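You operate a simulated robot arm through the tools that you are given. There is no shell and no other tool.

The job below is to be done with a simulated robot arm. You get a single attempt, and the scene is never put back.

## Task
Turn the back bowl knob to 6. Then take the white scoop on the top of the parts bench and put it away on the shelf of the back bowl. Then fetch the bent blue tube and set it in the grey bin. Keep to this order.

Only the result counts: the job must be done as asked and must still hold three seconds after the hand-in. Knocking over, shifting, dropping, spilling or breaking anything else fails it.

## Robot
A 7-joint arm with a two-finger parallel gripper on a trunk, on a base that moves. Base frame: it is fixed to the floor where the robot stands at the start and does not move with it; the origin is under the middle of the robot, x ahead of it, y to its left, z up; the surface under the hand at the start is at about z = 0.72. Lengths are in m, angles in rad, forces in N, time in s.
With the tool pointing down near the work surface it reaches from about 0.18 to 0.68 m from the robot's upright axis, wherever it stands. Its first joint turns from -2.897 to 2.897 rad. Places, roughly: back bowl knob [0.4, 0, 0.8]; bent blue tube [1.25, -5, 1]; grey bin [1.25, -4.75, 1]; shelf of the back bowl [0.7, -0.1, 0.7]; white scoop [0.75, -4.5, 1]. Payload 3.43 kg.
Tool frame: the origin (TCP) lies between the finger pads and is the grasp point; the fingertips stand 0.03 m ahead of it; z points along the fingers, y is the line along which they close. The gripper opens to 0.094 m. The fingers are 0.028 m wide and 0.01 m thick; the gripper's body (0.05 by 0.096 m) begins 0.055 m behind the TCP.
Orientation is that of the tool frame in the base frame, as a unit quaternion [w, x, y, z]. With the fingers straight down and closing along the base's y, the tool's x points along the base's -x, its y along +y and its z along -z.

## Interface
- The arm moves only by the tool apply_moves. Its argument "increments" is a list of rows, each a list of 3 entries, a list of its own where there are three numbers: the shift along the tool's x, y, z in m, then the turn, a rotation vector about the tool's x, y, z in degrees, then the finger opening in m, from 0 to 0.094. In form: [[[x, y, z], [ax, ay, az], hand], ...]. A call has 1 to 20 rows; each row is the pose to reach, as a shift and turn from the pose commanded when the call began, along the tool's axes at that moment. A row lasts 0.2 s, in which the tool goes at most 0.05 m and 0.15 rad; a call with a longer step from one row to the next is refused whole, and so is a gripper value outside its range. Where a pose cannot be reached the arm comes as near as it can. A force on the tool above 40 N (or 10 N above the force at the start of the call, whichever is more), or a blocked arm, ends the call early, and 0.2 s more pass. Each finger travels about 0.108 m/s and halts on what it meets, pressing with about 24 N; the grip force reading is that of the motor and also rises with nothing between the fingers. The clock runs only during rows and for 0.2 s after the last one: add rows that repeat a pose to give the fingers time. The reply holds the time, the measured pose of the TCP, the force on the tool along the base axes, the opening and the grip force, in the units named above and with some noise, with the torque about the TCP (base axes, N m) and any sound that the robot's microphone picked up.
- Cameras (640 x 400 px; columns grow to the right, rows downward): "scene" is now at [0.4093, -0.0342, 1.2286]; the picture's right is [0.00, -0.17, 0.99], its down [-0.36, 0.92, 0.16] and it looks along [-0.93, -0.36, -0.06] (base axes); focal length 214 px, centre (320, 200). "wrist" rides on the gripper at [0.076, 0.014, -0.103] in the tool frame; the picture's right is [-0.18, 0.98, 0.00], its down [-0.75, -0.14, -0.64] and it looks along [-0.63, -0.12, 0.77] (tool axes); focal length 243 px, centre (320, 200). There is no depth. A picture from a camera that has moved, and an enlarged one, comes with that camera's place and axes in the base frame and with its lens.
- get_image(camera): a new picture of that camera. No time passes.
- raise_lower(by): moves the trunk up (or, below 0, down) by that many m; the arm and the scene camera ride with it, the base frame stays. It gives what a move gives, with no picture.
- steer(legs): drives the robot by 1 to 6 legs, each [ahead, left, turn to the left] in m, m and rad, along the robot's own axes; the way and the turn of a leg run together, so that a leg with both is an arc; at most 1.5 m and 3.142 rad a leg. The arm and the cameras ride along, it lands a little off, and it stops where it bumps. It gives what a move gives.
- aim_head(pan, tilt): turns the head with the scene camera to pan (to the left, within 1.396 rad either way) and tilt (down, from -0.506 to 1.204), counted from straight ahead of the robot. It gives what a move gives.
- close_up(camera, box): a new picture of the part [left, top, right, bottom] of that camera's present view, enlarged. No time passes.
- close_job(): hands the job in; it is judged then, once.

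Nothing tells you exact positions but the pictures and the camera data. Unless the task says otherwise, let go and move clear before handing in.

The tools are called after ">>>" as name(argument=value, ...) on one line, values as JSON. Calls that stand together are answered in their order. apply_moves: Moves the arm, as the interface text tells. Its arguments: {"type":"object","properties":{"increments":{"type":"array","items":{"type":"array"}}},"required":["increments"]} The other tools are called the same way: raise_lower (by) moves the trunk up or down; steer (legs) drives the base; aim_head (pan, tilt) turns the head that bears the scene camera; get_image (camera) takes a picture; close_up (camera, box) takes an enlarged picture of a part of a camera's view; close_job () hands the job in.

At the start:

```text
t: 0.0
tcp_pos: [0.3999, 0.0215, 1.1095]
tool_rot: [0.0, 0.0, 1.0, 0.0]
ft_force: [0.0, -0.9, 0.1]
moment: [-0.01, 0.0, -0.02]
width: 0.0941
finger_force: 0.0
trunk travel left (down, up): [-0.225, 0.365]
robot x, y, heading: [-0.0017, 0.0026, 0.003]
head pan, tilt (commanded): [-1.4, 1.201]
```

scene: 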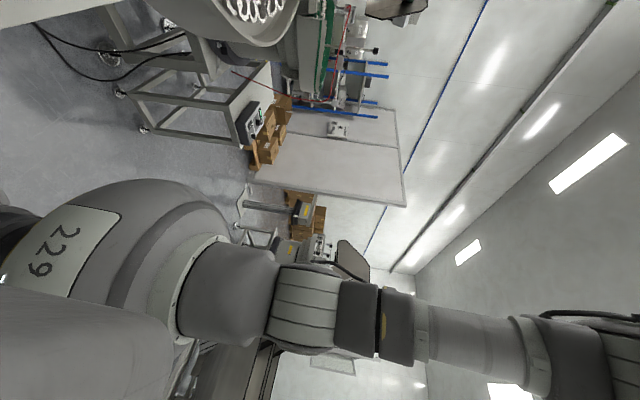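
wrist: 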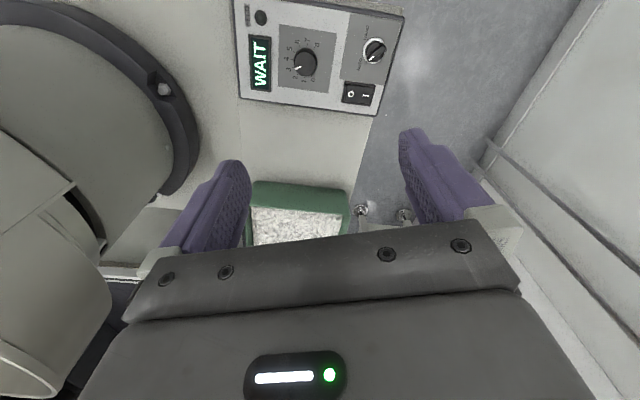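

I see a control panel with a "WAIT" display and a knob through the wrist camera; the scene camera looks off backward. I'll first aim the head and look more closely.

>>> close_up(camera="wrist", box=[220, 0, 420, 125])

>>> aim_head(pan=0, tilt=0.6)

```text
3.20 times, centred on (320, 62) of wrist
camera zoom: at [0.3235, 0.0357, 1.2133], right [0.18, 0.98, 0.0], down [0.75, -0.14, 0.64], along [0.63, -0.12, -0.77], focal length 776 px, centre (320, 640)
```

zoom: 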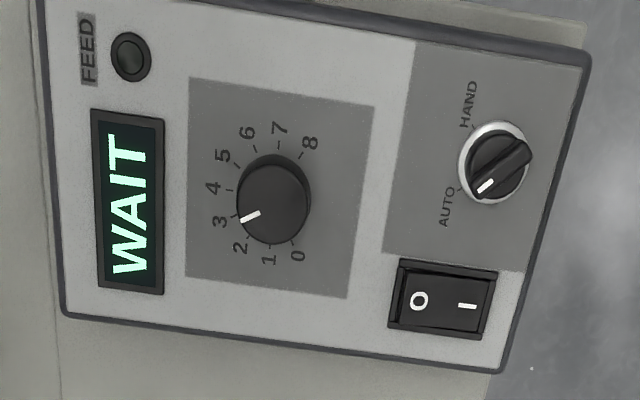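

```text
t: 1.5
tcp_pos: [0.3983, 0.0214, 1.1101]
tool_rot: [0.0, 0.0, 1.0, 0.0]
ft_force: [-0.4, -0.2, 0.8]
moment: [0.0, -0.03, 0.01]
width: 0.0941
finger_force: 0.1
trunk travel left (down, up): [-0.225, 0.365]
robot x, y, heading: [0.0025, -0.0009, 0.001]
head pan, tilt (commanded): [0.0, 0.6]
```

The panel's dial points near 3 and reads WAIT; it is a bowl feeder controller. I'll look with the scene camera now.

>>> get_image(camera="scene")

>>> get_image(camera="wrist")

```text
taken
camera scene: at [0.4539, 0.0208, 1.1498], right [0.0, -1.0, 0.0], down [-0.82, 0.0, 0.57], along [-0.57, 0.0, -0.82], focal length 214 px, centre (320, 200)
```

scene: 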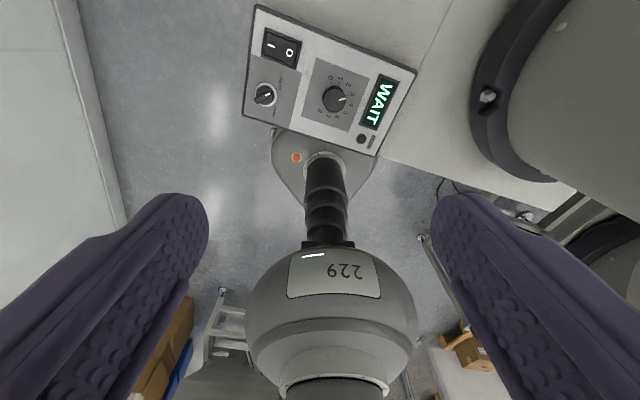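

```text
taken
camera wrist: at [0.3235, 0.0358, 1.2133], right [0.18, 0.98, 0.0], down [0.75, -0.14, 0.64], along [0.63, -0.12, -0.77], focal length 243 px, centre (320, 200)
```

wrist: 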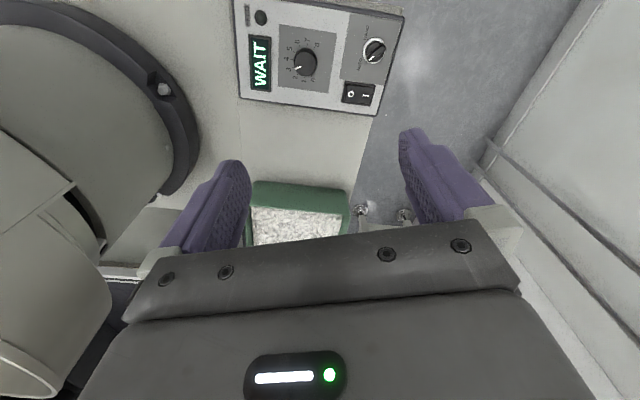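

The head camera seems to hang near the hand, looking back at the robot's own shoulder ("229"). I'll try other head angles to understand it and see the panel and bowl.

>>> aim_head(pan=0, tilt=-0.5)

>>> get_image(camera="scene")

>>> aim_head(pan=1.3, tilt=0.0)

>>> get_image(camera="scene")

>>> aim_head(pan=-1.3, tilt=0.0)

>>> get_image(camera="scene")

```text
t: 2.9
tcp_pos: [0.3988, 0.0217, 1.1105]
tool_rot: [0.0, 0.0, 1.0, 0.0]
ft_force: [-0.3, -0.3, -0.1]
moment: [0.01, 0.01, 0.01]
width: 0.094
finger_force: 0.1
trunk travel left (down, up): [-0.225, 0.365]
robot x, y, heading: [-0.0001, -0.002, 0.001]
head pan, tilt (commanded): [0.0, -0.499]
```

```text
taken
camera scene: at [0.5491, 0.0209, 1.171], right [0.0, -1.0, 0.0], down [-0.88, 0.0, -0.48], along [0.48, 0.0, -0.88], focal length 214 px, centre (320, 200)
```

scene: 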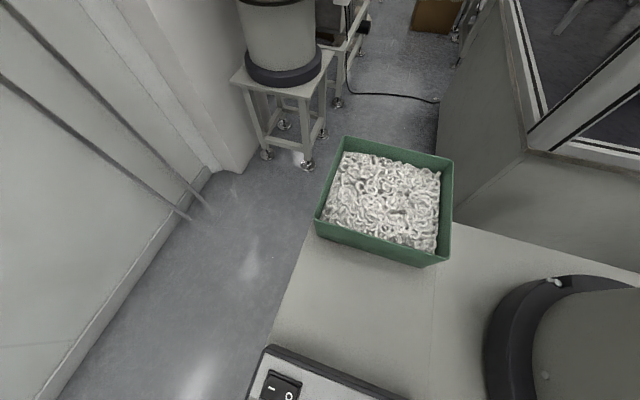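

```text
t: 4.3
tcp_pos: [0.3981, 0.021, 1.1107]
tool_rot: [0.0, 0.0, 1.0, 0.0]
ft_force: [-0.2, -0.5, -0.2]
moment: [-0.02, -0.06, -0.03]
width: 0.0942
finger_force: 0.0
trunk travel left (down, up): [-0.225, 0.365]
robot x, y, heading: [-0.0016, 0.0054, -0.001]
head pan, tilt (commanded): [1.3, 0.0]
```

```text
taken
camera scene: at [0.5091, 0.1076, 1.214], right [0.0, -0.27, -0.96], down [-1.0, 0.0, 0.0], along [0.0, 0.96, -0.27], focal length 214 px, centre (320, 200)
```

scene: 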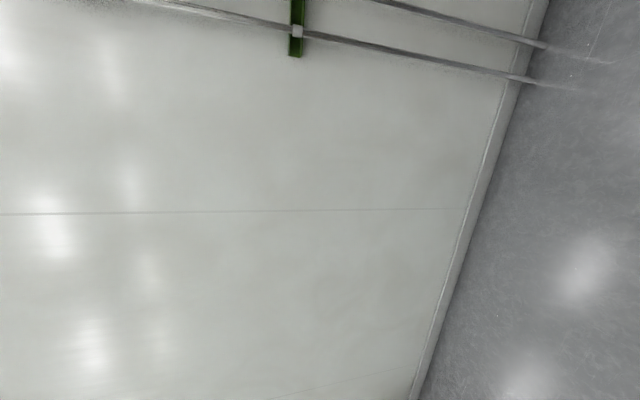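

```text
t: 6.7
tcp_pos: [0.3972, 0.0211, 1.1099]
tool_rot: [0.001, 0.0, 1.0, 0.0]
ft_force: [-0.1, 0.1, -0.4]
moment: [-0.03, 0.0, 0.02]
width: 0.094
finger_force: 0.1
trunk travel left (down, up): [-0.225, 0.365]
robot x, y, heading: [-0.0035, 0.0018, -0.002]
head pan, tilt (commanded): [-1.3, 0.0]
```

```text
taken
camera scene: at [0.5091, -0.0658, 1.214], right [0.0, -0.27, 0.96], down [-1.0, 0.0, 0.0], along [0.0, -0.96, -0.27], focal length 214 px, centre (320, 200)
```

scene: 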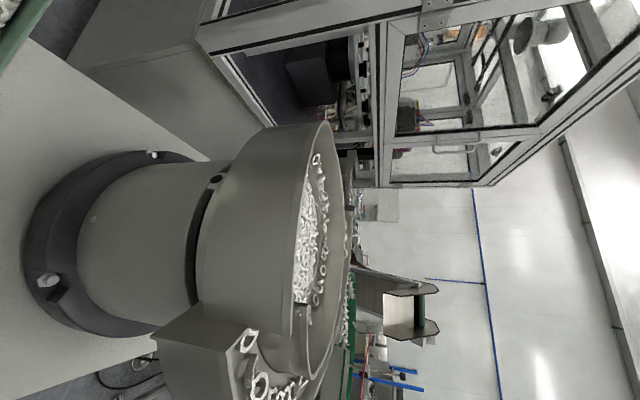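

The feeder bowl stands to the robot's right, the green part box ahead on the table, and the panel is right below the hand. I'll take close views of the panel to measure the knob and its tilt.

>>> aim_head(pan=0, tilt=0.6)

>>> close_up(camera="scene", box=[230, 0, 430, 170])

>>> aim_head(pan=0, tilt=0.0)

>>> get_image(camera="scene")

>>> aim_head(pan=-0.5, tilt=-0.5)

>>> get_image(camera="scene")

```text
t: 8.1
tcp_pos: [0.3971, 0.0211, 1.109]
tool_rot: [0.0, -0.001, 1.0, 0.001]
ft_force: [0.3, 0.1, 1.2]
moment: [-0.01, -0.02, 0.01]
width: 0.094
finger_force: 0.0
trunk travel left (down, up): [-0.225, 0.365]
robot x, y, heading: [-0.0032, 0.0022, 0.005]
head pan, tilt (commanded): [0.0, 0.6]
```

```text
2.35 times, centred on (330, 85) of scene
camera zoom: at [0.4539, 0.0208, 1.1497], right [0.0, -1.0, 0.0], down [-0.83, 0.0, 0.56], along [-0.56, 0.0, -0.83], focal length 505 px, centre (296, 471)
```

zoom: 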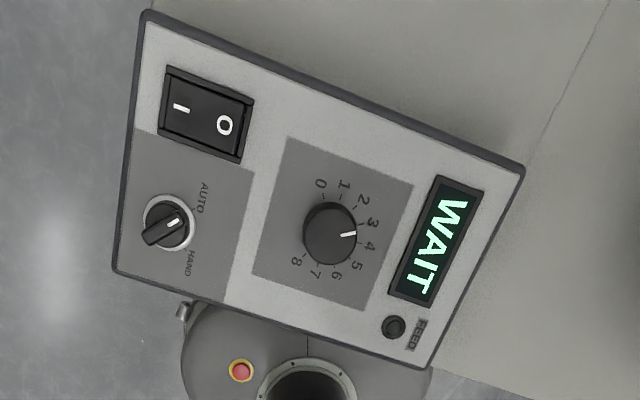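

```text
t: 9.1
tcp_pos: [0.3981, 0.0206, 1.1097]
tool_rot: [0.0, -0.001, 1.0, 0.0]
ft_force: [0.4, 0.3, -0.2]
moment: [0.02, -0.01, 0.04]
width: 0.0937
finger_force: 0.0
trunk travel left (down, up): [-0.225, 0.365]
robot x, y, heading: [0.0006, -0.0017, -0.0]
head pan, tilt (commanded): [0.0, 0.0]
```

```text
taken
camera scene: at [0.509, 0.0209, 1.1481], right [0.0, -1.0, 0.0], down [-1.0, 0.0, 0.0], along [0.0, 0.0, -1.0], focal length 214 px, centre (320, 200)
```

scene: 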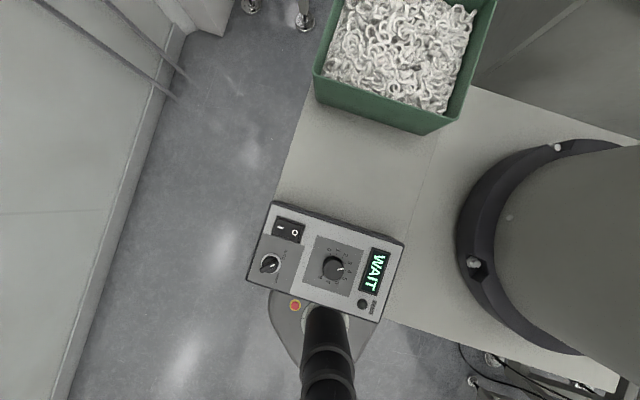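

```text
t: 10.1
tcp_pos: [0.3977, 0.0198, 1.1092]
tool_rot: [0.0, 0.0, 1.0, 0.0]
ft_force: [0.0, 0.5, 0.6]
moment: [-0.01, 0.01, 0.0]
width: 0.0938
finger_force: 0.0
trunk travel left (down, up): [-0.225, 0.365]
robot x, y, heading: [-0.0031, 0.0016, 0.007]
head pan, tilt (commanded): [-0.499, -0.499]
```

```text
taken
camera scene: at [0.5491, -0.0112, 1.1792], right [0.0, -0.88, 0.48], down [-0.88, -0.23, -0.42], along [0.48, -0.42, -0.77], focal length 214 px, centre (320, 200)
```

scene: 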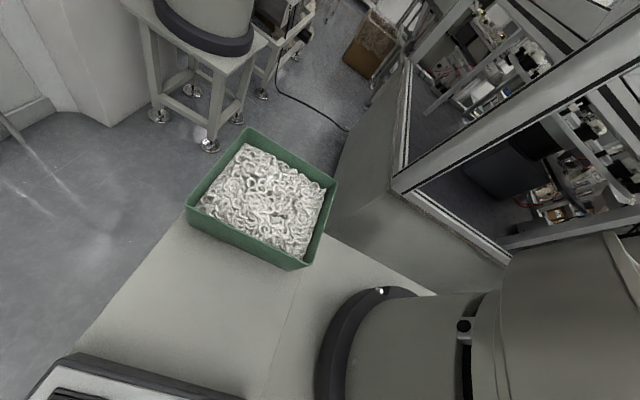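

The knob sits near [0.395, -0.005, 0.78], and the 0–8 scale has about 30° per unit, increasing clockwise seen from above, so 3→6 is about 90° clockwise. I'll take finer pictures to get the height and tilt of the panel face.

>>> aim_head(pan=0, tilt=0.0)

>>> close_up(camera="scene", box=[230, 180, 430, 340])

>>> close_up(camera="wrist", box=[220, 0, 420, 125])

>>> apply_moves(increments=[[[0, 0, 0.04], [0, 0, 0], 0.094], [[0, 0, 0.08], [0, 0, 0], 0.094], [[0, 0, 0.12], [0, 0, 0], 0.094]])

>>> get_image(camera="scene")

>>> get_image(camera="wrist")

```text
t: 11.0
tcp_pos: [0.3975, 0.0216, 1.1091]
tool_rot: [0.0, 0.001, 1.0, 0.0]
ft_force: [-0.1, 1.0, 0.5]
moment: [-0.03, -0.01, 0.02]
width: 0.094
finger_force: 0.1
trunk travel left (down, up): [-0.225, 0.365]
robot x, y, heading: [0.0001, 0.0022, -0.002]
head pan, tilt (commanded): [0.0, 0.0]
```

```text
2.50 times, centred on (330, 260) of scene
camera zoom: at [0.5092, 0.0208, 1.1481], right [0.0, -1.0, 0.0], down [-1.0, 0.0, 0.0], along [0.0, 0.0, -1.0], focal length 536 px, centre (295, 50)
```

zoom: 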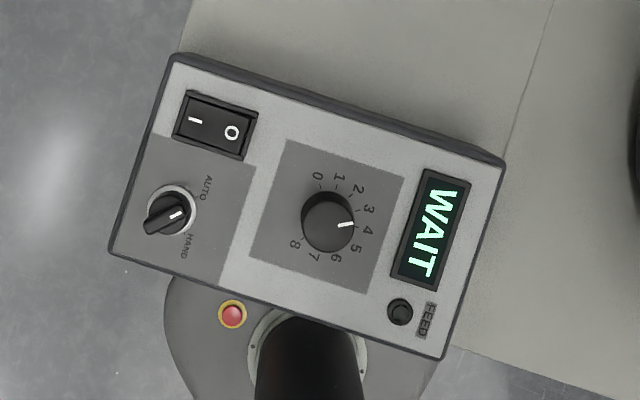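

```text
3.20 times, centred on (320, 62) of wrist
camera zoom: at [0.3235, 0.0357, 1.2133], right [0.18, 0.98, 0.0], down [0.75, -0.14, 0.64], along [0.63, -0.12, -0.77], focal length 776 px, centre (320, 640)
```

zoom: 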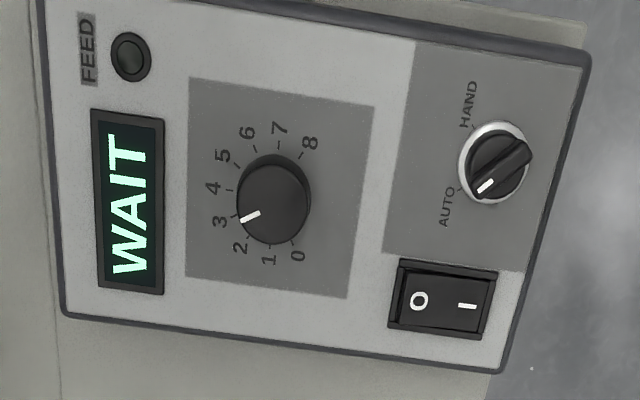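

```text
t: 11.8
tcp_pos: [0.3982, 0.0201, 0.9892]
tool_rot: [0.0, 0.0, 1.0, 0.001]
ft_force: [-0.2, -0.3, 0.8]
moment: [0.02, 0.01, 0.0]
width: 0.0939
finger_force: 0.1
trunk travel left (down, up): [-0.225, 0.365]
robot x, y, heading: [-0.0015, -0.0013, -0.002]
head pan, tilt (commanded): [0.0, 0.0]
```

```text
taken
camera scene: at [0.5092, 0.0196, 1.0282], right [0.0, -1.0, 0.0], down [-1.0, 0.0, 0.0], along [0.0, 0.0, -1.0], focal length 214 px, centre (320, 200)
```

scene: 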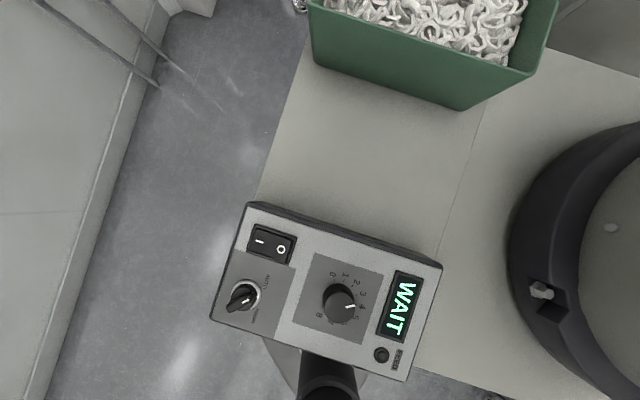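

```text
taken
camera wrist: at [0.3237, 0.0345, 1.0935], right [0.18, 0.98, 0.0], down [0.75, -0.14, 0.64], along [0.63, -0.12, -0.77], focal length 243 px, centre (320, 200)
```

wrist: 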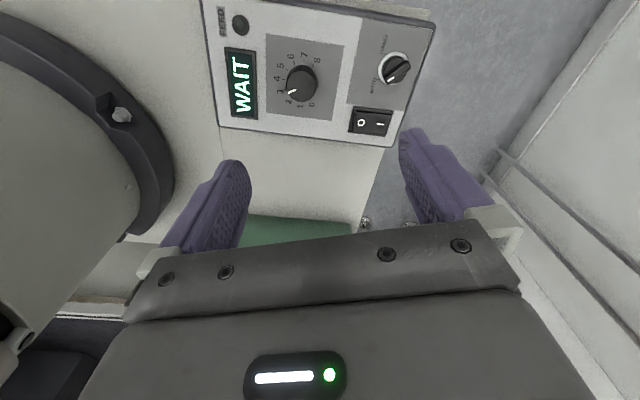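

The head camera rides on the hand, so it follows the tool. The panel face seems level at about z = 0.765 with the knob pointing at 3; I'll take close-ups from this lower pose to refine the knob centre.

>>> close_up(camera="scene", box=[280, 240, 400, 360])

>>> close_up(camera="wrist", box=[200, 0, 440, 150])

```text
3.33 times, centred on (340, 300) of scene
camera zoom: at [0.5092, 0.0196, 1.0282], right [0.0, -1.0, 0.0], down [-1.0, 0.0, 0.0], along [0.0, 0.0, -1.0], focal length 715 px, centre (253, -133)
```

zoom: 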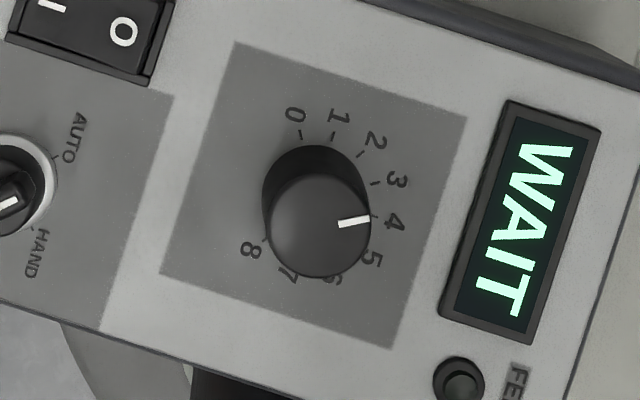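

```text
2.67 times, centred on (320, 75) of wrist
camera zoom: at [0.3237, 0.0345, 1.0935], right [0.18, 0.98, 0.0], down [0.75, -0.14, 0.64], along [0.63, -0.12, -0.77], focal length 647 px, centre (320, 533)
```

zoom: 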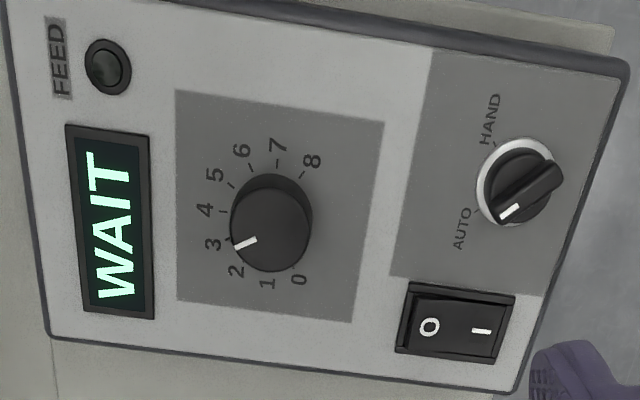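

Triangulating gives a knob axis at about [0.3955, -0.002], face z ≈ 0.78 and knob top z ≈ 0.80, pointing at 3. I'll move above it while pre-turning the hand 45° counter-clockwise.

>>> apply_moves(increments=[[[0.0005, -0.004, 0.02], [0, 0, -7.5], 0.06], [[0.001, -0.008, 0.04], [0, 0, -15], 0.06], [[0.0015, -0.012, 0.06], [0, 0, -22.5], 0.06], [[0.002, -0.016, 0.075], [0, 0, -30], 0.06], [[0.003, -0.02, 0.09], [0, 0, -37.5], 0.06], [[0.003, -0.022, 0.105], [0, 0, -45], 0.06], [[0.003, -0.022, 0.105], [0, 0, -45], 0.06]])

>>> get_image(camera="wrist")

>>> get_image(camera="scene")

```text
t: 13.4
tcp_pos: [0.3956, -0.0017, 0.8841]
tool_rot: [0.0, -0.383, 0.924, 0.001]
ft_force: [-0.7, 0.7, -0.7]
moment: [0.04, 0.01, 0.06]
width: 0.0601
finger_force: 0.1
trunk travel left (down, up): [-0.225, 0.365]
robot x, y, heading: [-0.0015, 0.0011, -0.0]
head pan, tilt (commanded): [0.0, 0.0]
```

```text
taken
camera wrist: at [0.333, -0.0452, 0.9879], right [-0.57, 0.82, 0.0], down [0.63, 0.43, 0.64], along [0.53, 0.36, -0.77], focal length 243 px, centre (320, 200)
```

wrist: 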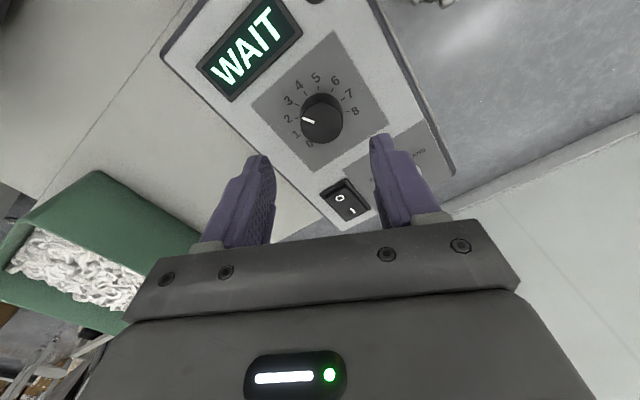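

```text
taken
camera scene: at [0.4739, 0.0759, 0.9227], right [0.71, -0.71, 0.0], down [-0.71, -0.71, 0.0], along [0.0, 0.0, -1.0], focal length 214 px, centre (320, 200)
```

scene: 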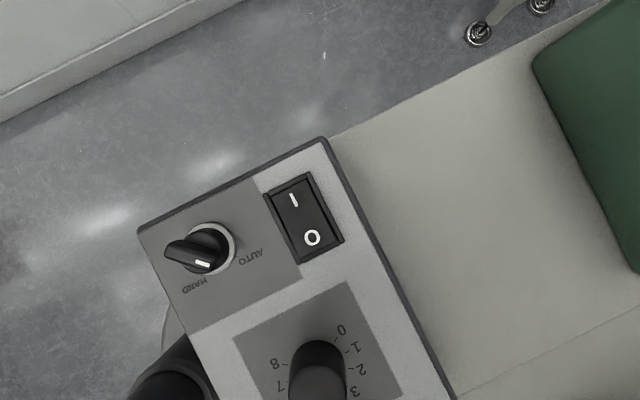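

The knob appears centred under the hand. I'll tilt the head so the scene camera looks between the fingers at the knob to check centring.

>>> aim_head(pan=0, tilt=0.7)

>>> get_image(camera="scene")

>>> close_up(camera="wrist", box=[200, 40, 440, 190])

```text
t: 14.5
tcp_pos: [0.396, -0.0018, 0.8843]
tool_rot: [-0.001, -0.383, 0.924, 0.001]
ft_force: [0.0, 0.0, 0.1]
moment: [0.01, -0.02, -0.01]
width: 0.0601
finger_force: 0.0
trunk travel left (down, up): [-0.225, 0.365]
robot x, y, heading: [-0.0005, -0.0001, 0.004]
head pan, tilt (commanded): [0.0, 0.7]
```

```text
taken
camera scene: at [0.4289, 0.0308, 0.9279], right [0.71, -0.71, 0.0], down [-0.54, -0.54, 0.64], along [-0.46, -0.46, -0.77], focal length 214 px, centre (320, 200)
```

scene: 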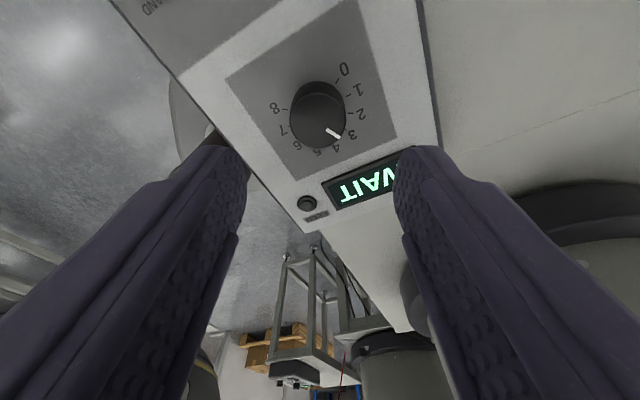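

```text
2.67 times, centred on (320, 115) of wrist
camera zoom: at [0.3329, -0.045, 0.9881], right [-0.56, 0.83, 0.0], down [0.63, 0.43, 0.64], along [0.53, 0.36, -0.77], focal length 647 px, centre (320, 427)
```

zoom: 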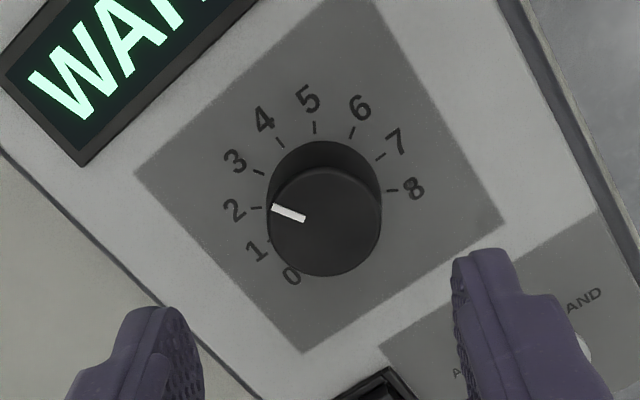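

The knob is centred under the hand within about 2 mm. Next: descend so the fingertips straddle the knob just above the face, and close.

>>> apply_moves(increments=[[[0, 0.001, 0.03], [0, 0, 0], 0.06], [[0, 0.001, 0.055], [0, 0, 0], 0.06], [[0, 0.001, 0.066], [0, 0, 0], 0.06], [[0, 0.001, 0.066], [0, 0, 0], 0.05], [[0, 0.001, 0.066], [0, 0, 0], 0.04], [[0, 0.001, 0.066], [0, 0, 0], 0.03], [[0, 0.001, 0.066], [0, 0, 0], 0.03]])

>>> get_image(camera="wrist")

>>> get_image(camera="scene")

```text
t: 16.1
tcp_pos: [0.3927, -0.0015, 0.8175]
tool_rot: [0.0, -0.383, 0.924, 0.0]
ft_force: [6.0, -6.8, -1.4]
moment: [-0.27, -0.58, -0.01]
width: 0.0352
finger_force: 45.2
trunk travel left (down, up): [-0.225, 0.365]
robot x, y, heading: [-0.0022, 0.0019, -0.001]
head pan, tilt (commanded): [0.0, 0.7]
```

```text
taken
camera wrist: at [0.3309, -0.045, 0.9204], right [-0.56, 0.83, 0.0], down [0.63, 0.43, 0.64], along [0.53, 0.36, -0.77], focal length 243 px, centre (320, 200)
```

wrist: 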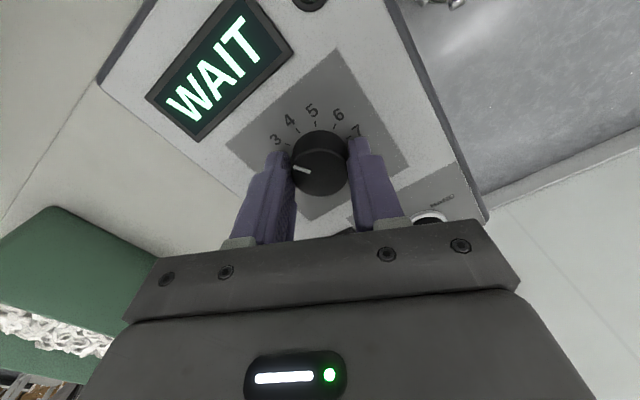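

```text
taken
camera scene: at [0.427, 0.0308, 0.8604], right [0.71, -0.71, 0.0], down [-0.54, -0.54, 0.64], along [-0.46, -0.46, -0.77], focal length 214 px, centre (320, 200)
```

scene: 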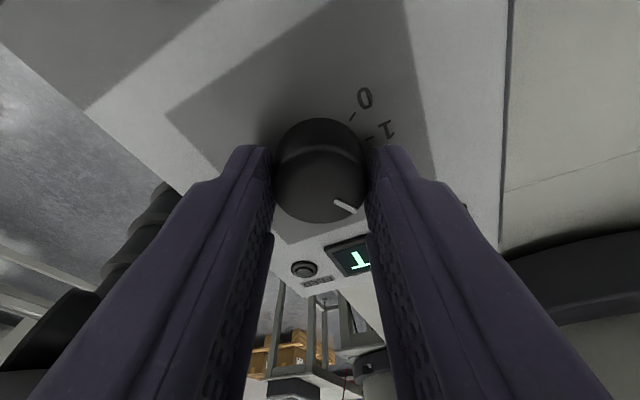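

The knob is held at 35 mm width. Now I'll turn 90° clockwise (positive about the tool's z), easing the slight side force.

>>> apply_moves(increments=[[[0, -0.001, 0], [0, 0, 7.5], 0.03], [[0, -0.001, 0], [0, 0, 15], 0.03], [[0, -0.001, 0], [0, 0, 22.5], 0.03], [[0, -0.001, 0], [0, 0, 30], 0.03], [[0, -0.001, 0], [0, 0, 37.5], 0.03], [[0, -0.001, 0], [0, 0, 45], 0.03], [[0, -0.001, 0], [0, 0, 52.5], 0.03], [[0, -0.001, 0], [0, 0, 60], 0.03], [[0, -0.001, 0], [0, 0, 67.5], 0.03], [[0, -0.001, 0], [0, 0, 75], 0.03], [[0, -0.001, 0], [0, 0, 82.5], 0.03], [[0, -0.001, 0], [0, 0, 90], 0.03], [[0, -0.001, 0], [0, 0, 90], 0.03]])

>>> get_image(camera="wrist")

>>> get_image(camera="scene")

```text
t: 18.9
tcp_pos: [0.3933, -0.0012, 0.8195]
tool_rot: [0.0, 0.383, 0.924, 0.0]
ft_force: [-21.4, 3.2, -27.4]
moment: [0.18, 0.43, 0.01]
width: 0.0351
finger_force: 44.9
trunk travel left (down, up): [-0.225, 0.365]
robot x, y, heading: [-0.0009, 0.001, 0.004]
head pan, tilt (commanded): [0.0, 0.7]
```

```text
taken
camera wrist: at [0.3519, 0.0635, 0.9221], right [0.83, 0.56, 0.0], down [0.43, -0.63, 0.64], along [0.36, -0.53, -0.77], focal length 243 px, centre (320, 200)
```

wrist: 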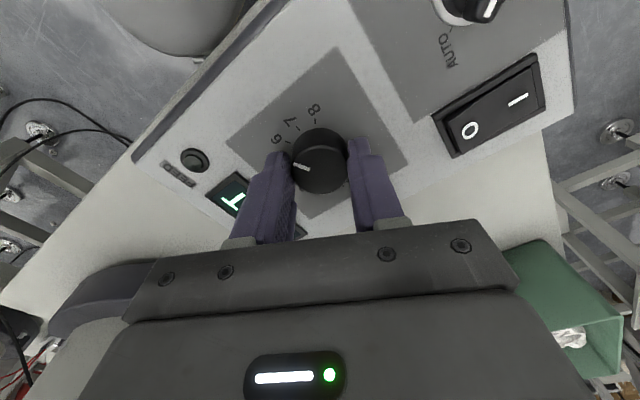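

```text
taken
camera scene: at [0.4275, -0.0337, 0.862], right [-0.71, -0.71, 0.0], down [-0.54, 0.54, 0.64], along [-0.46, 0.46, -0.76], focal length 214 px, centre (320, 200)
```

scene: 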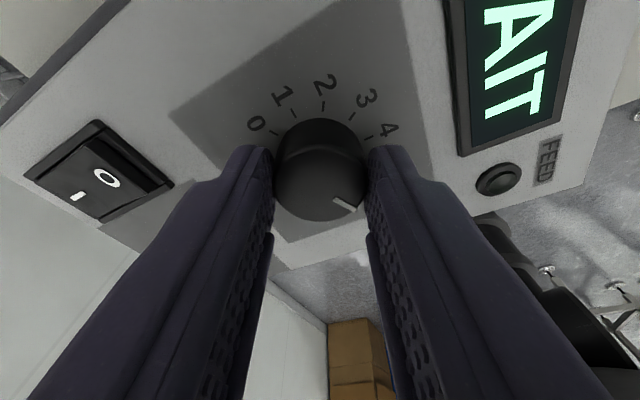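

The pointer turned with the hand and now seems to be around 6. I'll open, lift and check.

>>> apply_moves(increments=[[[0, 0, 0], [0, 0, 0], 0.045], [[0, 0, 0], [0, 0, 0], 0.06], [[0, 0, 0], [0, 0, 0], 0.06], [[0, 0, -0.02], [0, 0, 0], 0.06], [[0, 0, -0.05], [0, 0, 0], 0.06], [[0, 0, -0.09], [0, 0, 0], 0.06], [[0, 0, -0.13], [0, 0, 0], 0.06], [[0, 0, -0.16], [0, 0, 0], 0.06]])

>>> get_image(camera="wrist")

>>> get_image(camera="scene")

```text
t: 20.7
tcp_pos: [0.3923, -0.0025, 0.9806]
tool_rot: [0.0, 0.383, 0.924, 0.0]
ft_force: [0.0, 0.0, 0.6]
moment: [-0.01, 0.01, 0.02]
width: 0.0599
finger_force: 0.1
trunk travel left (down, up): [-0.225, 0.365]
robot x, y, heading: [-0.0005, 0.0005, -0.003]
head pan, tilt (commanded): [0.0, 0.7]
```

```text
taken
camera wrist: at [0.3502, 0.0619, 1.0834], right [0.83, 0.56, 0.0], down [0.43, -0.63, 0.64], along [0.36, -0.53, -0.77], focal length 243 px, centre (320, 200)
```

wrist: 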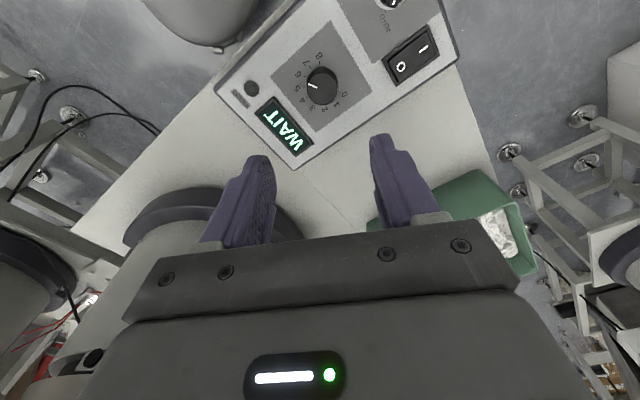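

```text
taken
camera scene: at [0.426, -0.0354, 1.0233], right [-0.71, -0.71, 0.0], down [-0.54, 0.54, 0.64], along [-0.46, 0.46, -0.76], focal length 214 px, centre (320, 200)
```

scene: 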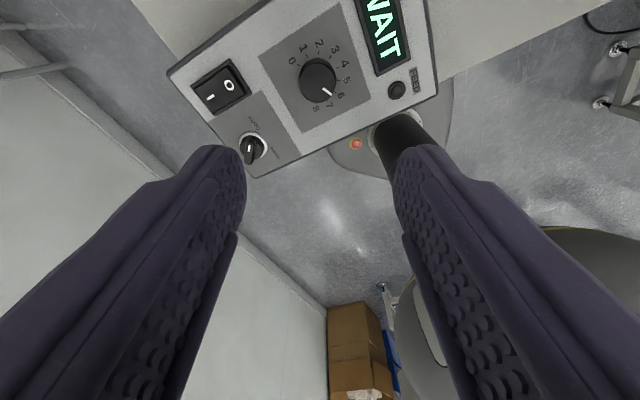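

Hand is clear; I'll check the pointer with a straight-down view.

>>> aim_head(pan=0, tilt=0.25)

>>> get_image(camera="scene")

>>> close_up(camera="scene", box=[260, 130, 400, 290])

>>> close_up(camera="wrist", box=[260, 20, 400, 140])

```text
t: 21.6
tcp_pos: [0.3929, -0.0017, 0.9798]
tool_rot: [0.0, 0.382, 0.924, 0.0]
ft_force: [0.6, 0.0, -0.2]
moment: [-0.04, 0.01, -0.05]
width: 0.06
finger_force: 0.0
trunk travel left (down, up): [-0.225, 0.365]
robot x, y, heading: [0.0006, -0.0001, 0.001]
head pan, tilt (commanded): [0.0, 0.25]
```

```text
taken
camera scene: at [0.4554, -0.064, 1.0143], right [-0.71, -0.71, 0.0], down [-0.69, 0.69, 0.25], along [-0.18, 0.18, -0.97], focal length 214 px, centre (320, 200)
```

scene: 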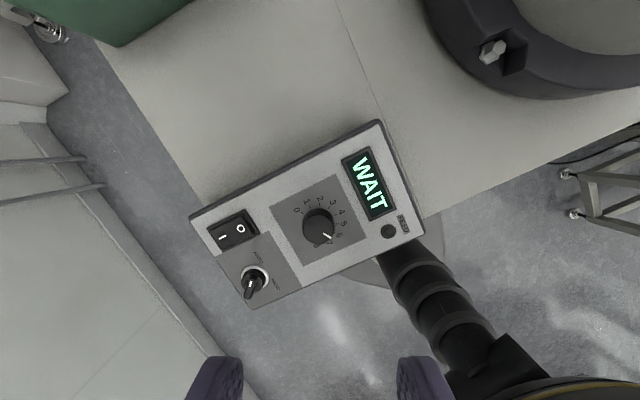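

```text
2.50 times, centred on (330, 210) of scene
camera zoom: at [0.4554, -0.064, 1.0143], right [-0.71, -0.71, 0.0], down [-0.69, 0.69, 0.25], along [-0.18, 0.18, -0.97], focal length 536 px, centre (295, 175)
```

zoom: 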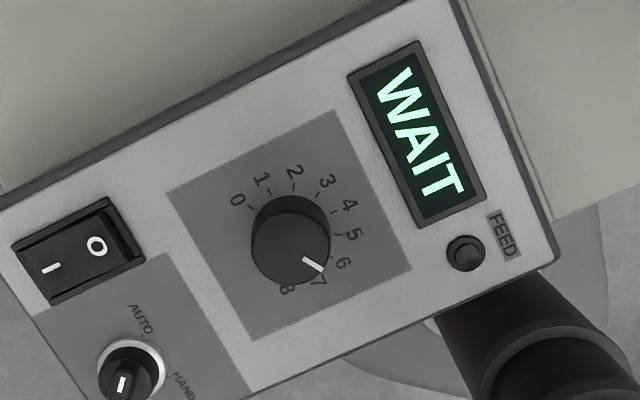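

```text
3.33 times, centred on (330, 80) of wrist
camera zoom: at [0.3507, 0.062, 1.0828], right [0.83, 0.56, 0.0], down [0.43, -0.63, 0.64], along [0.36, -0.53, -0.77], focal length 809 px, centre (287, 600)
```

zoom: 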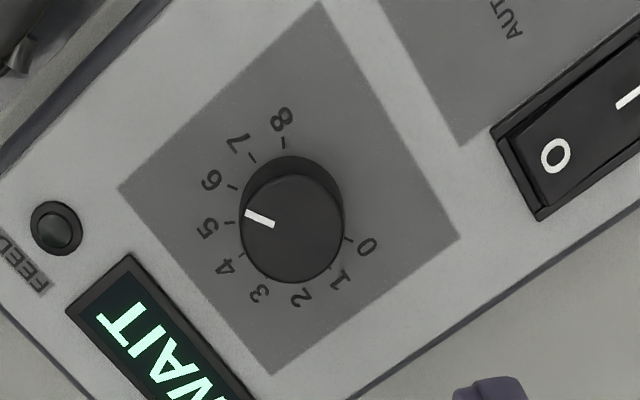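

The pointer now lines up with 6 (within about 2°) and the panel has not shifted. Next I'll raise the hand and turn it forward so the head camera can survey the room for the drive to the parts bench near y = -4.5.

>>> apply_moves(increments=[[[0, 0, -0.04], [0, 0, -7.5], 0.06], [[0, 0, -0.08], [0, 0, -15], 0.06], [[0, 0, -0.12], [0, 0, -22.5], 0.06], [[0, 0, -0.16], [0, 0, -30], 0.06], [[0, 0, -0.19], [0, 0, -37.5], 0.06], [[0, 0, -0.22], [0, 0, -45], 0.06], [[0, 0, -0.22], [0, 0, -45], 0.06]])

>>> aim_head(pan=0, tilt=-0.5)

>>> get_image(camera="scene")

```text
t: 23.2
tcp_pos: [0.396, -0.0027, 1.2003]
tool_rot: [0.001, -0.001, 1.0, 0.001]
ft_force: [0.0, 0.2, 0.2]
moment: [-0.03, 0.01, 0.01]
width: 0.0601
finger_force: 0.0
trunk travel left (down, up): [-0.225, 0.365]
robot x, y, heading: [0.0, -0.0004, -0.003]
head pan, tilt (commanded): [0.0, 0.25]
```

```text
t: 24.3
tcp_pos: [0.3951, -0.0016, 1.2008]
tool_rot: [0.0, -0.001, 1.0, 0.0]
ft_force: [0.4, -0.2, 0.8]
moment: [0.02, 0.01, -0.02]
width: 0.0598
finger_force: 0.1
trunk travel left (down, up): [-0.225, 0.365]
robot x, y, heading: [0.0023, 0.0013, 0.002]
head pan, tilt (commanded): [0.0, -0.499]
```

```text
taken
camera scene: at [0.5465, -0.0021, 1.2602], right [0.0, -1.0, 0.0], down [-0.88, 0.0, -0.48], along [0.48, 0.0, -0.88], focal length 214 px, centre (320, 200)
```

scene: 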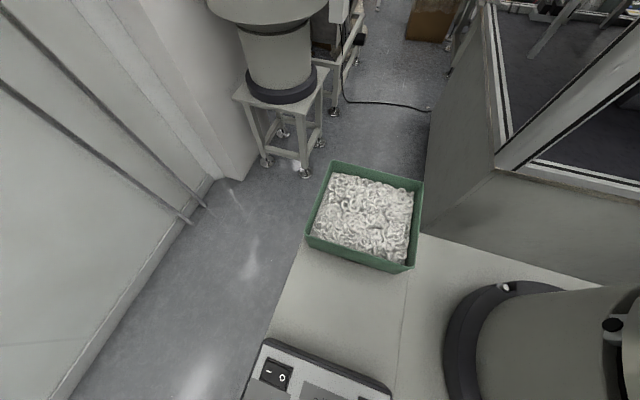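

I'll pitch the hand up by 60° so the camera can see along the floor.

>>> apply_moves(increments=[[[0, 0, -0.01], [0, -7.5, 0], 0.06], [[0, 0, -0.02], [0, -15, 0], 0.06], [[0, 0, -0.03], [0, -22.5, 0], 0.06], [[0, 0, -0.04], [0, -30, 0], 0.06], [[0, 0, -0.05], [0, -37.5, 0], 0.06], [[0, 0, -0.06], [0, -45, 0], 0.06], [[0, 0, -0.07], [0, -52.5, 0], 0.06], [[0, 0, -0.08], [0, -60, 0], 0.06], [[0, 0, -0.08], [0, -60, 0], 0.06]])

>>> get_image(camera="scene")

>>> aim_head(pan=-1.0, tilt=-0.3)

>>> get_image(camera="scene")

```text
t: 26.3
tcp_pos: [0.4118, -0.0028, 1.2953]
tool_rot: [0.5, 0.0, 0.866, 0.0]
ft_force: [0.4, 0.1, 0.8]
moment: [-0.01, -0.01, -0.02]
width: 0.06
finger_force: 0.0
out of reach, approached as far as the arm can: row 7, 8, 9
trunk travel left (down, up): [-0.225, 0.365]
robot x, y, heading: [0.0019, 0.0005, -0.005]
head pan, tilt (commanded): [0.0, -0.499]
```

```text
taken
camera scene: at [0.4335, -0.0019, 1.4547], right [0.0, -1.0, 0.0], down [-0.02, 0.0, -1.0], along [1.0, 0.0, -0.02], focal length 214 px, centre (320, 200)
```

scene: 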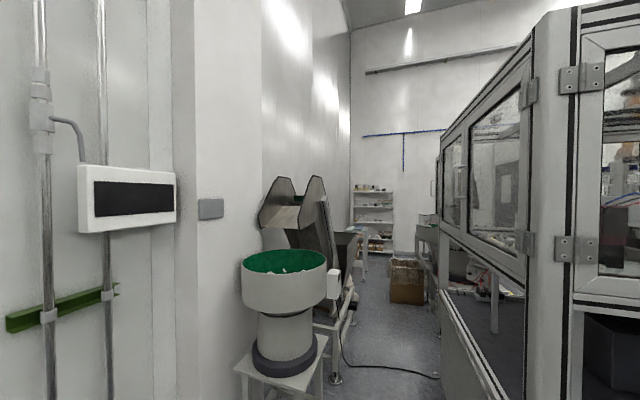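

```text
t: 27.5
tcp_pos: [0.4121, -0.0016, 1.2947]
tool_rot: [0.5, 0.0, 0.866, 0.0]
ft_force: [0.5, -0.1, 0.1]
moment: [0.02, -0.03, 0.03]
width: 0.06
finger_force: 0.0
trunk travel left (down, up): [-0.225, 0.365]
robot x, y, heading: [0.0018, -0.0009, -0.001]
head pan, tilt (commanded): [-1.0, -0.3]
```

```text
taken
camera scene: at [0.4052, -0.068, 1.4542], right [-0.73, -0.54, 0.42], down [-0.34, -0.25, -0.91], along [0.6, -0.8, 0.0], focal length 214 px, centre (320, 200)
```

scene: 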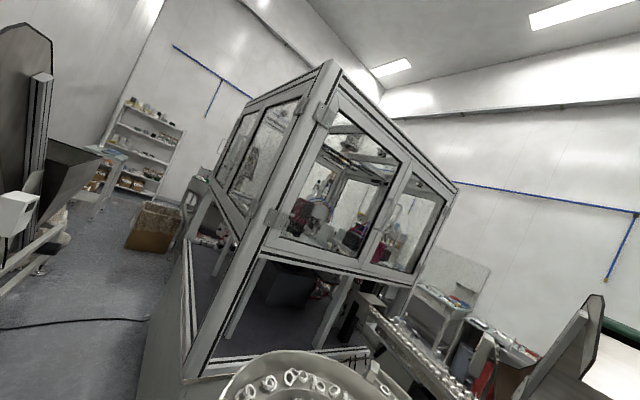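

I see a glass-fronted machine to the right, and beyond it (around y = -4.7) a workbench that should be the parts bench. I'll look further right and down to plan a drive path.

>>> aim_head(pan=-1.39, tilt=0.2)

>>> get_image(camera="scene")

>>> aim_head(pan=-1.39, tilt=1.0)

>>> get_image(camera="scene")

>>> aim_head(pan=1.39, tilt=0.8)

>>> get_image(camera="scene")

```text
t: 28.5
tcp_pos: [0.4121, -0.0017, 1.2942]
tool_rot: [0.499, -0.001, 0.866, 0.001]
ft_force: [0.1, 0.3, -0.2]
moment: [-0.02, -0.01, -0.04]
width: 0.06
finger_force: 0.2
trunk travel left (down, up): [-0.225, 0.365]
robot x, y, heading: [0.0025, -0.0, -0.001]
head pan, tilt (commanded): [-1.389, 0.201]
```

```text
taken
camera scene: at [0.361, -0.0936, 1.429], right [-0.85, -0.18, 0.49], down [-0.52, 0.2, -0.83], along [0.05, -0.96, -0.26], focal length 214 px, centre (320, 200)
```

scene: 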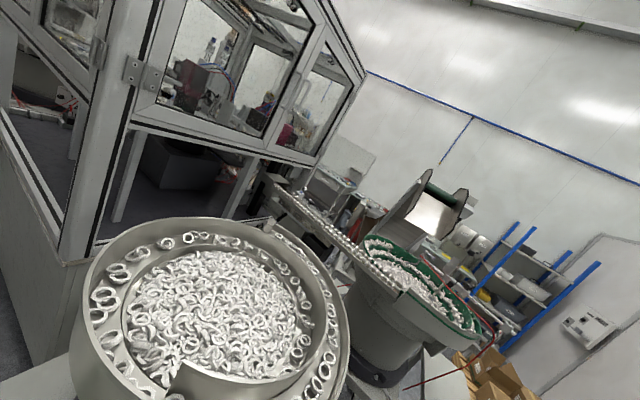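

```text
t: 29.6
tcp_pos: [0.4118, -0.0018, 1.2948]
tool_rot: [0.499, 0.0, 0.866, 0.001]
ft_force: [0.5, 0.0, -0.4]
moment: [-0.01, -0.02, 0.01]
width: 0.0602
finger_force: 0.0
trunk travel left (down, up): [-0.225, 0.365]
robot x, y, heading: [0.0029, -0.0033, -0.003]
head pan, tilt (commanded): [-1.389, 1.0]
```

```text
taken
camera scene: at [0.3228, -0.0705, 1.3717], right [-0.85, -0.18, 0.49], down [-0.4, 0.83, -0.39], along [-0.34, -0.53, -0.78], focal length 214 px, centre (320, 200)
```

scene: 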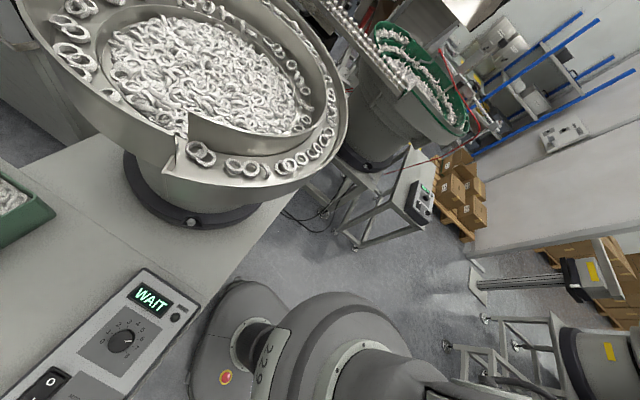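

```text
t: 32.0
tcp_pos: [0.4124, -0.0003, 1.2945]
tool_rot: [0.499, 0.001, 0.866, -0.001]
ft_force: [0.6, -0.8, -0.2]
moment: [0.02, 0.01, -0.01]
width: 0.0602
finger_force: 0.0
trunk travel left (down, up): [-0.225, 0.365]
robot x, y, heading: [-0.0012, 0.0005, 0.0]
head pan, tilt (commanded): [1.389, 0.799]
```

```text
taken
camera scene: at [0.3321, 0.0774, 1.3837], right [0.85, -0.18, -0.49], down [-0.46, -0.71, -0.54], along [-0.25, 0.69, -0.68], focal length 214 px, centre (320, 200)
```

scene: 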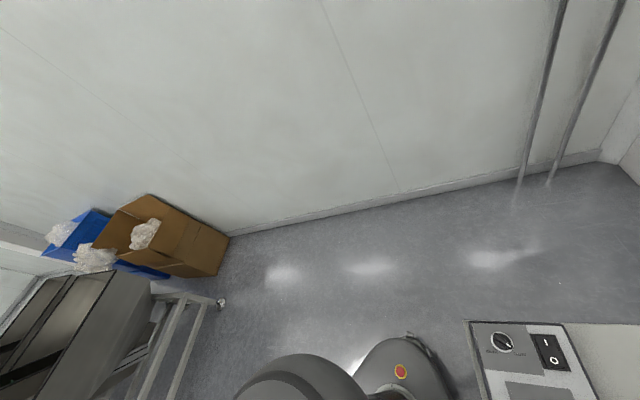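

The back of the robot is free for about 1.3 m; the second (green) bowl's stand and a pallet border a corridor running toward -y behind the machine. I'll back up a moderate distance and survey again.

>>> steer(legs=[[-0.7, 0, 0]])

>>> aim_head(pan=-1.39, tilt=0.3)

>>> get_image(camera="scene")

>>> aim_head(pan=-1.39, tilt=0.9)

>>> get_image(camera="scene")

>>> aim_head(pan=-0.8, tilt=-0.1)

>>> get_image(camera="scene")

```text
t: 35.9
tcp_pos: [-0.2905, -0.0022, 1.2947]
tool_rot: [0.5, 0.001, 0.866, -0.001]
ft_force: [0.3, -1.0, -0.2]
moment: [-0.01, -0.02, 0.0]
width: 0.06
finger_force: 0.0
trunk travel left (down, up): [-0.225, 0.365]
robot x, y, heading: [-0.7026, -0.0013, -0.004]
head pan, tilt (commanded): [1.389, 0.799]
```

```text
t: 38.3
tcp_pos: [-0.2902, -0.0017, 1.2959]
tool_rot: [0.499, 0.001, 0.866, -0.001]
ft_force: [0.7, 0.0, 0.4]
moment: [0.01, -0.02, 0.01]
width: 0.0601
finger_force: 0.0
trunk travel left (down, up): [-0.225, 0.365]
robot x, y, heading: [-0.707, 0.0001, -0.004]
head pan, tilt (commanded): [-1.389, 0.3]
```

```text
taken
camera scene: at [-0.3464, -0.0938, 1.4209], right [-0.85, -0.18, 0.49], down [-0.52, 0.29, -0.8], along [0.0, -0.94, -0.34], focal length 214 px, centre (320, 200)
```

scene: 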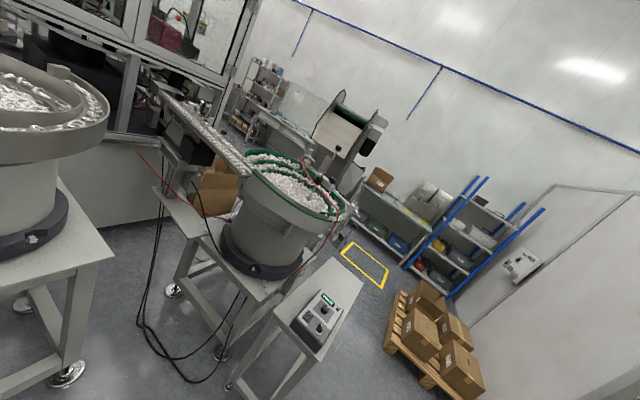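

```text
t: 39.3
tcp_pos: [-0.2912, -0.0025, 1.2942]
tool_rot: [0.499, 0.0, 0.866, 0.0]
ft_force: [1.1, -0.1, 0.0]
moment: [0.0, 0.03, -0.01]
width: 0.0604
finger_force: 0.0
trunk travel left (down, up): [-0.225, 0.365]
robot x, y, heading: [-0.7022, 0.0036, 0.0]
head pan, tilt (commanded): [-1.389, 0.901]
```

```text
taken
camera scene: at [-0.3753, -0.0762, 1.3774], right [-0.85, -0.18, 0.49], down [-0.43, 0.77, -0.47], along [-0.3, -0.61, -0.73], focal length 214 px, centre (320, 200)
```

scene: 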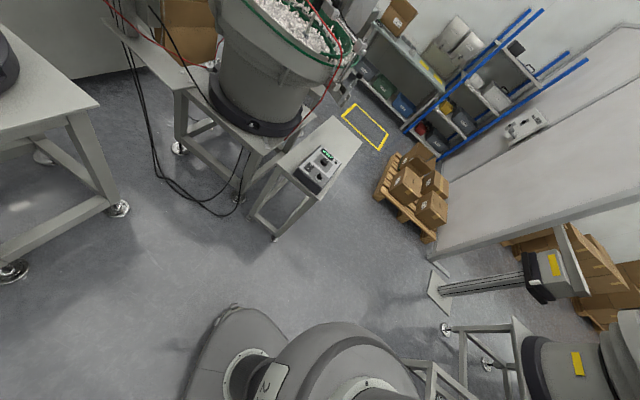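

```text
t: 40.6
tcp_pos: [-0.2908, -0.0012, 1.2938]
tool_rot: [0.499, 0.001, 0.867, 0.0]
ft_force: [-0.1, 0.8, 0.7]
moment: [-0.01, 0.0, -0.01]
width: 0.0598
finger_force: 0.0
trunk travel left (down, up): [-0.225, 0.365]
robot x, y, heading: [-0.7003, -0.0003, -0.001]
head pan, tilt (commanded): [-0.799, -0.099]
```

```text
taken
camera scene: at [-0.2901, -0.0645, 1.4305], right [-0.62, -0.7, 0.36], down [-0.44, -0.07, -0.9], along [0.65, -0.71, -0.26], focal length 214 px, centre (320, 200)
```

scene: 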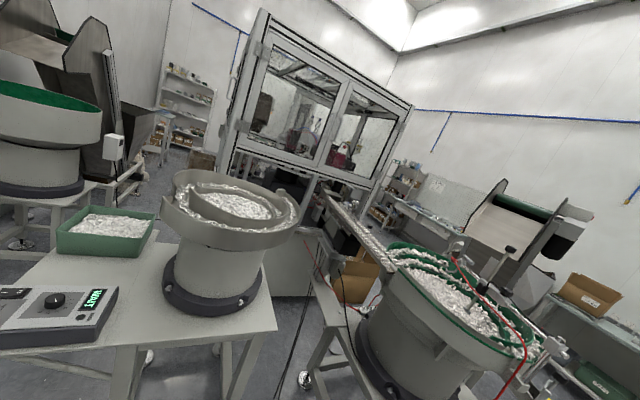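

I see the corridor between the second (green) bowl's stand and a pallet of boxes, leading toward a yellow floor square and then to the parts bench at the back right. I'll raise the trunk for a better overview.

>>> raise_lower(by=0.36)

>>> aim_head(pan=-1.39, tilt=0.4)

>>> get_image(camera="scene")

>>> aim_head(pan=-1.1, tilt=0.2)

>>> get_image(camera="scene")

```text
t: 44.1
tcp_pos: [-0.2903, -0.0032, 1.6545]
tool_rot: [0.499, 0.001, 0.866, -0.001]
ft_force: [-0.7, 0.0, -0.5]
moment: [-0.01, 0.04, -0.01]
width: 0.0602
finger_force: 0.1
trunk travel left (down, up): [-0.585, 0.005]
robot x, y, heading: [-0.699, -0.0001, -0.009]
head pan, tilt (commanded): [-0.799, -0.099]
```

```text
t: 45.1
tcp_pos: [-0.2896, -0.0023, 1.6539]
tool_rot: [0.5, 0.001, 0.866, 0.0]
ft_force: [0.5, 0.1, -0.5]
moment: [-0.02, 0.0, -0.03]
width: 0.0598
finger_force: 0.1
trunk travel left (down, up): [-0.585, 0.005]
robot x, y, heading: [-0.7037, -0.0008, -0.001]
head pan, tilt (commanded): [-1.389, 0.4]
```

```text
taken
camera scene: at [-0.351, -0.0931, 1.773], right [-0.85, -0.18, 0.49], down [-0.52, 0.38, -0.76], along [-0.05, -0.91, -0.42], focal length 214 px, centre (320, 200)
```

scene: 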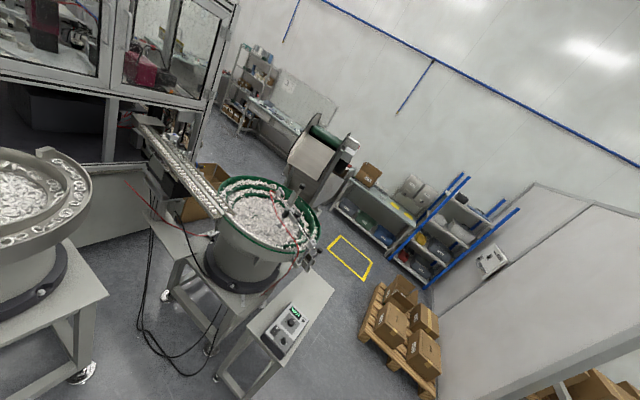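

```text
t: 45.9
tcp_pos: [-0.2912, -0.0019, 1.654]
tool_rot: [0.5, 0.0, 0.866, 0.0]
ft_force: [0.1, -0.1, -0.4]
moment: [0.01, 0.0, 0.04]
width: 0.06
finger_force: 0.0
trunk travel left (down, up): [-0.585, 0.005]
robot x, y, heading: [-0.6986, 0.0011, -0.003]
head pan, tilt (commanded): [-1.1, 0.201]
```

```text
taken
camera scene: at [-0.3198, -0.0851, 1.7762], right [-0.77, -0.45, 0.45], down [-0.57, 0.18, -0.8], along [0.28, -0.87, -0.4], focal length 214 px, centre (320, 200)
```

scene: 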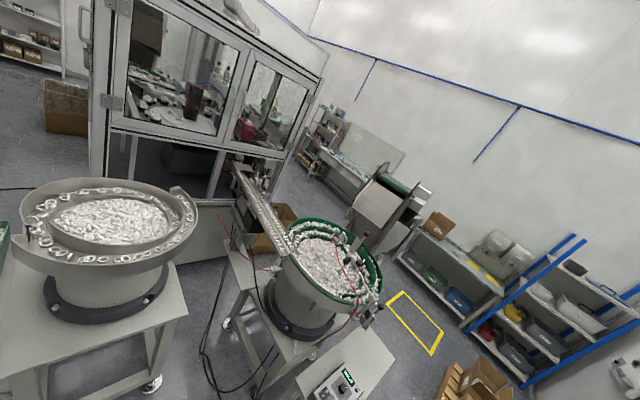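

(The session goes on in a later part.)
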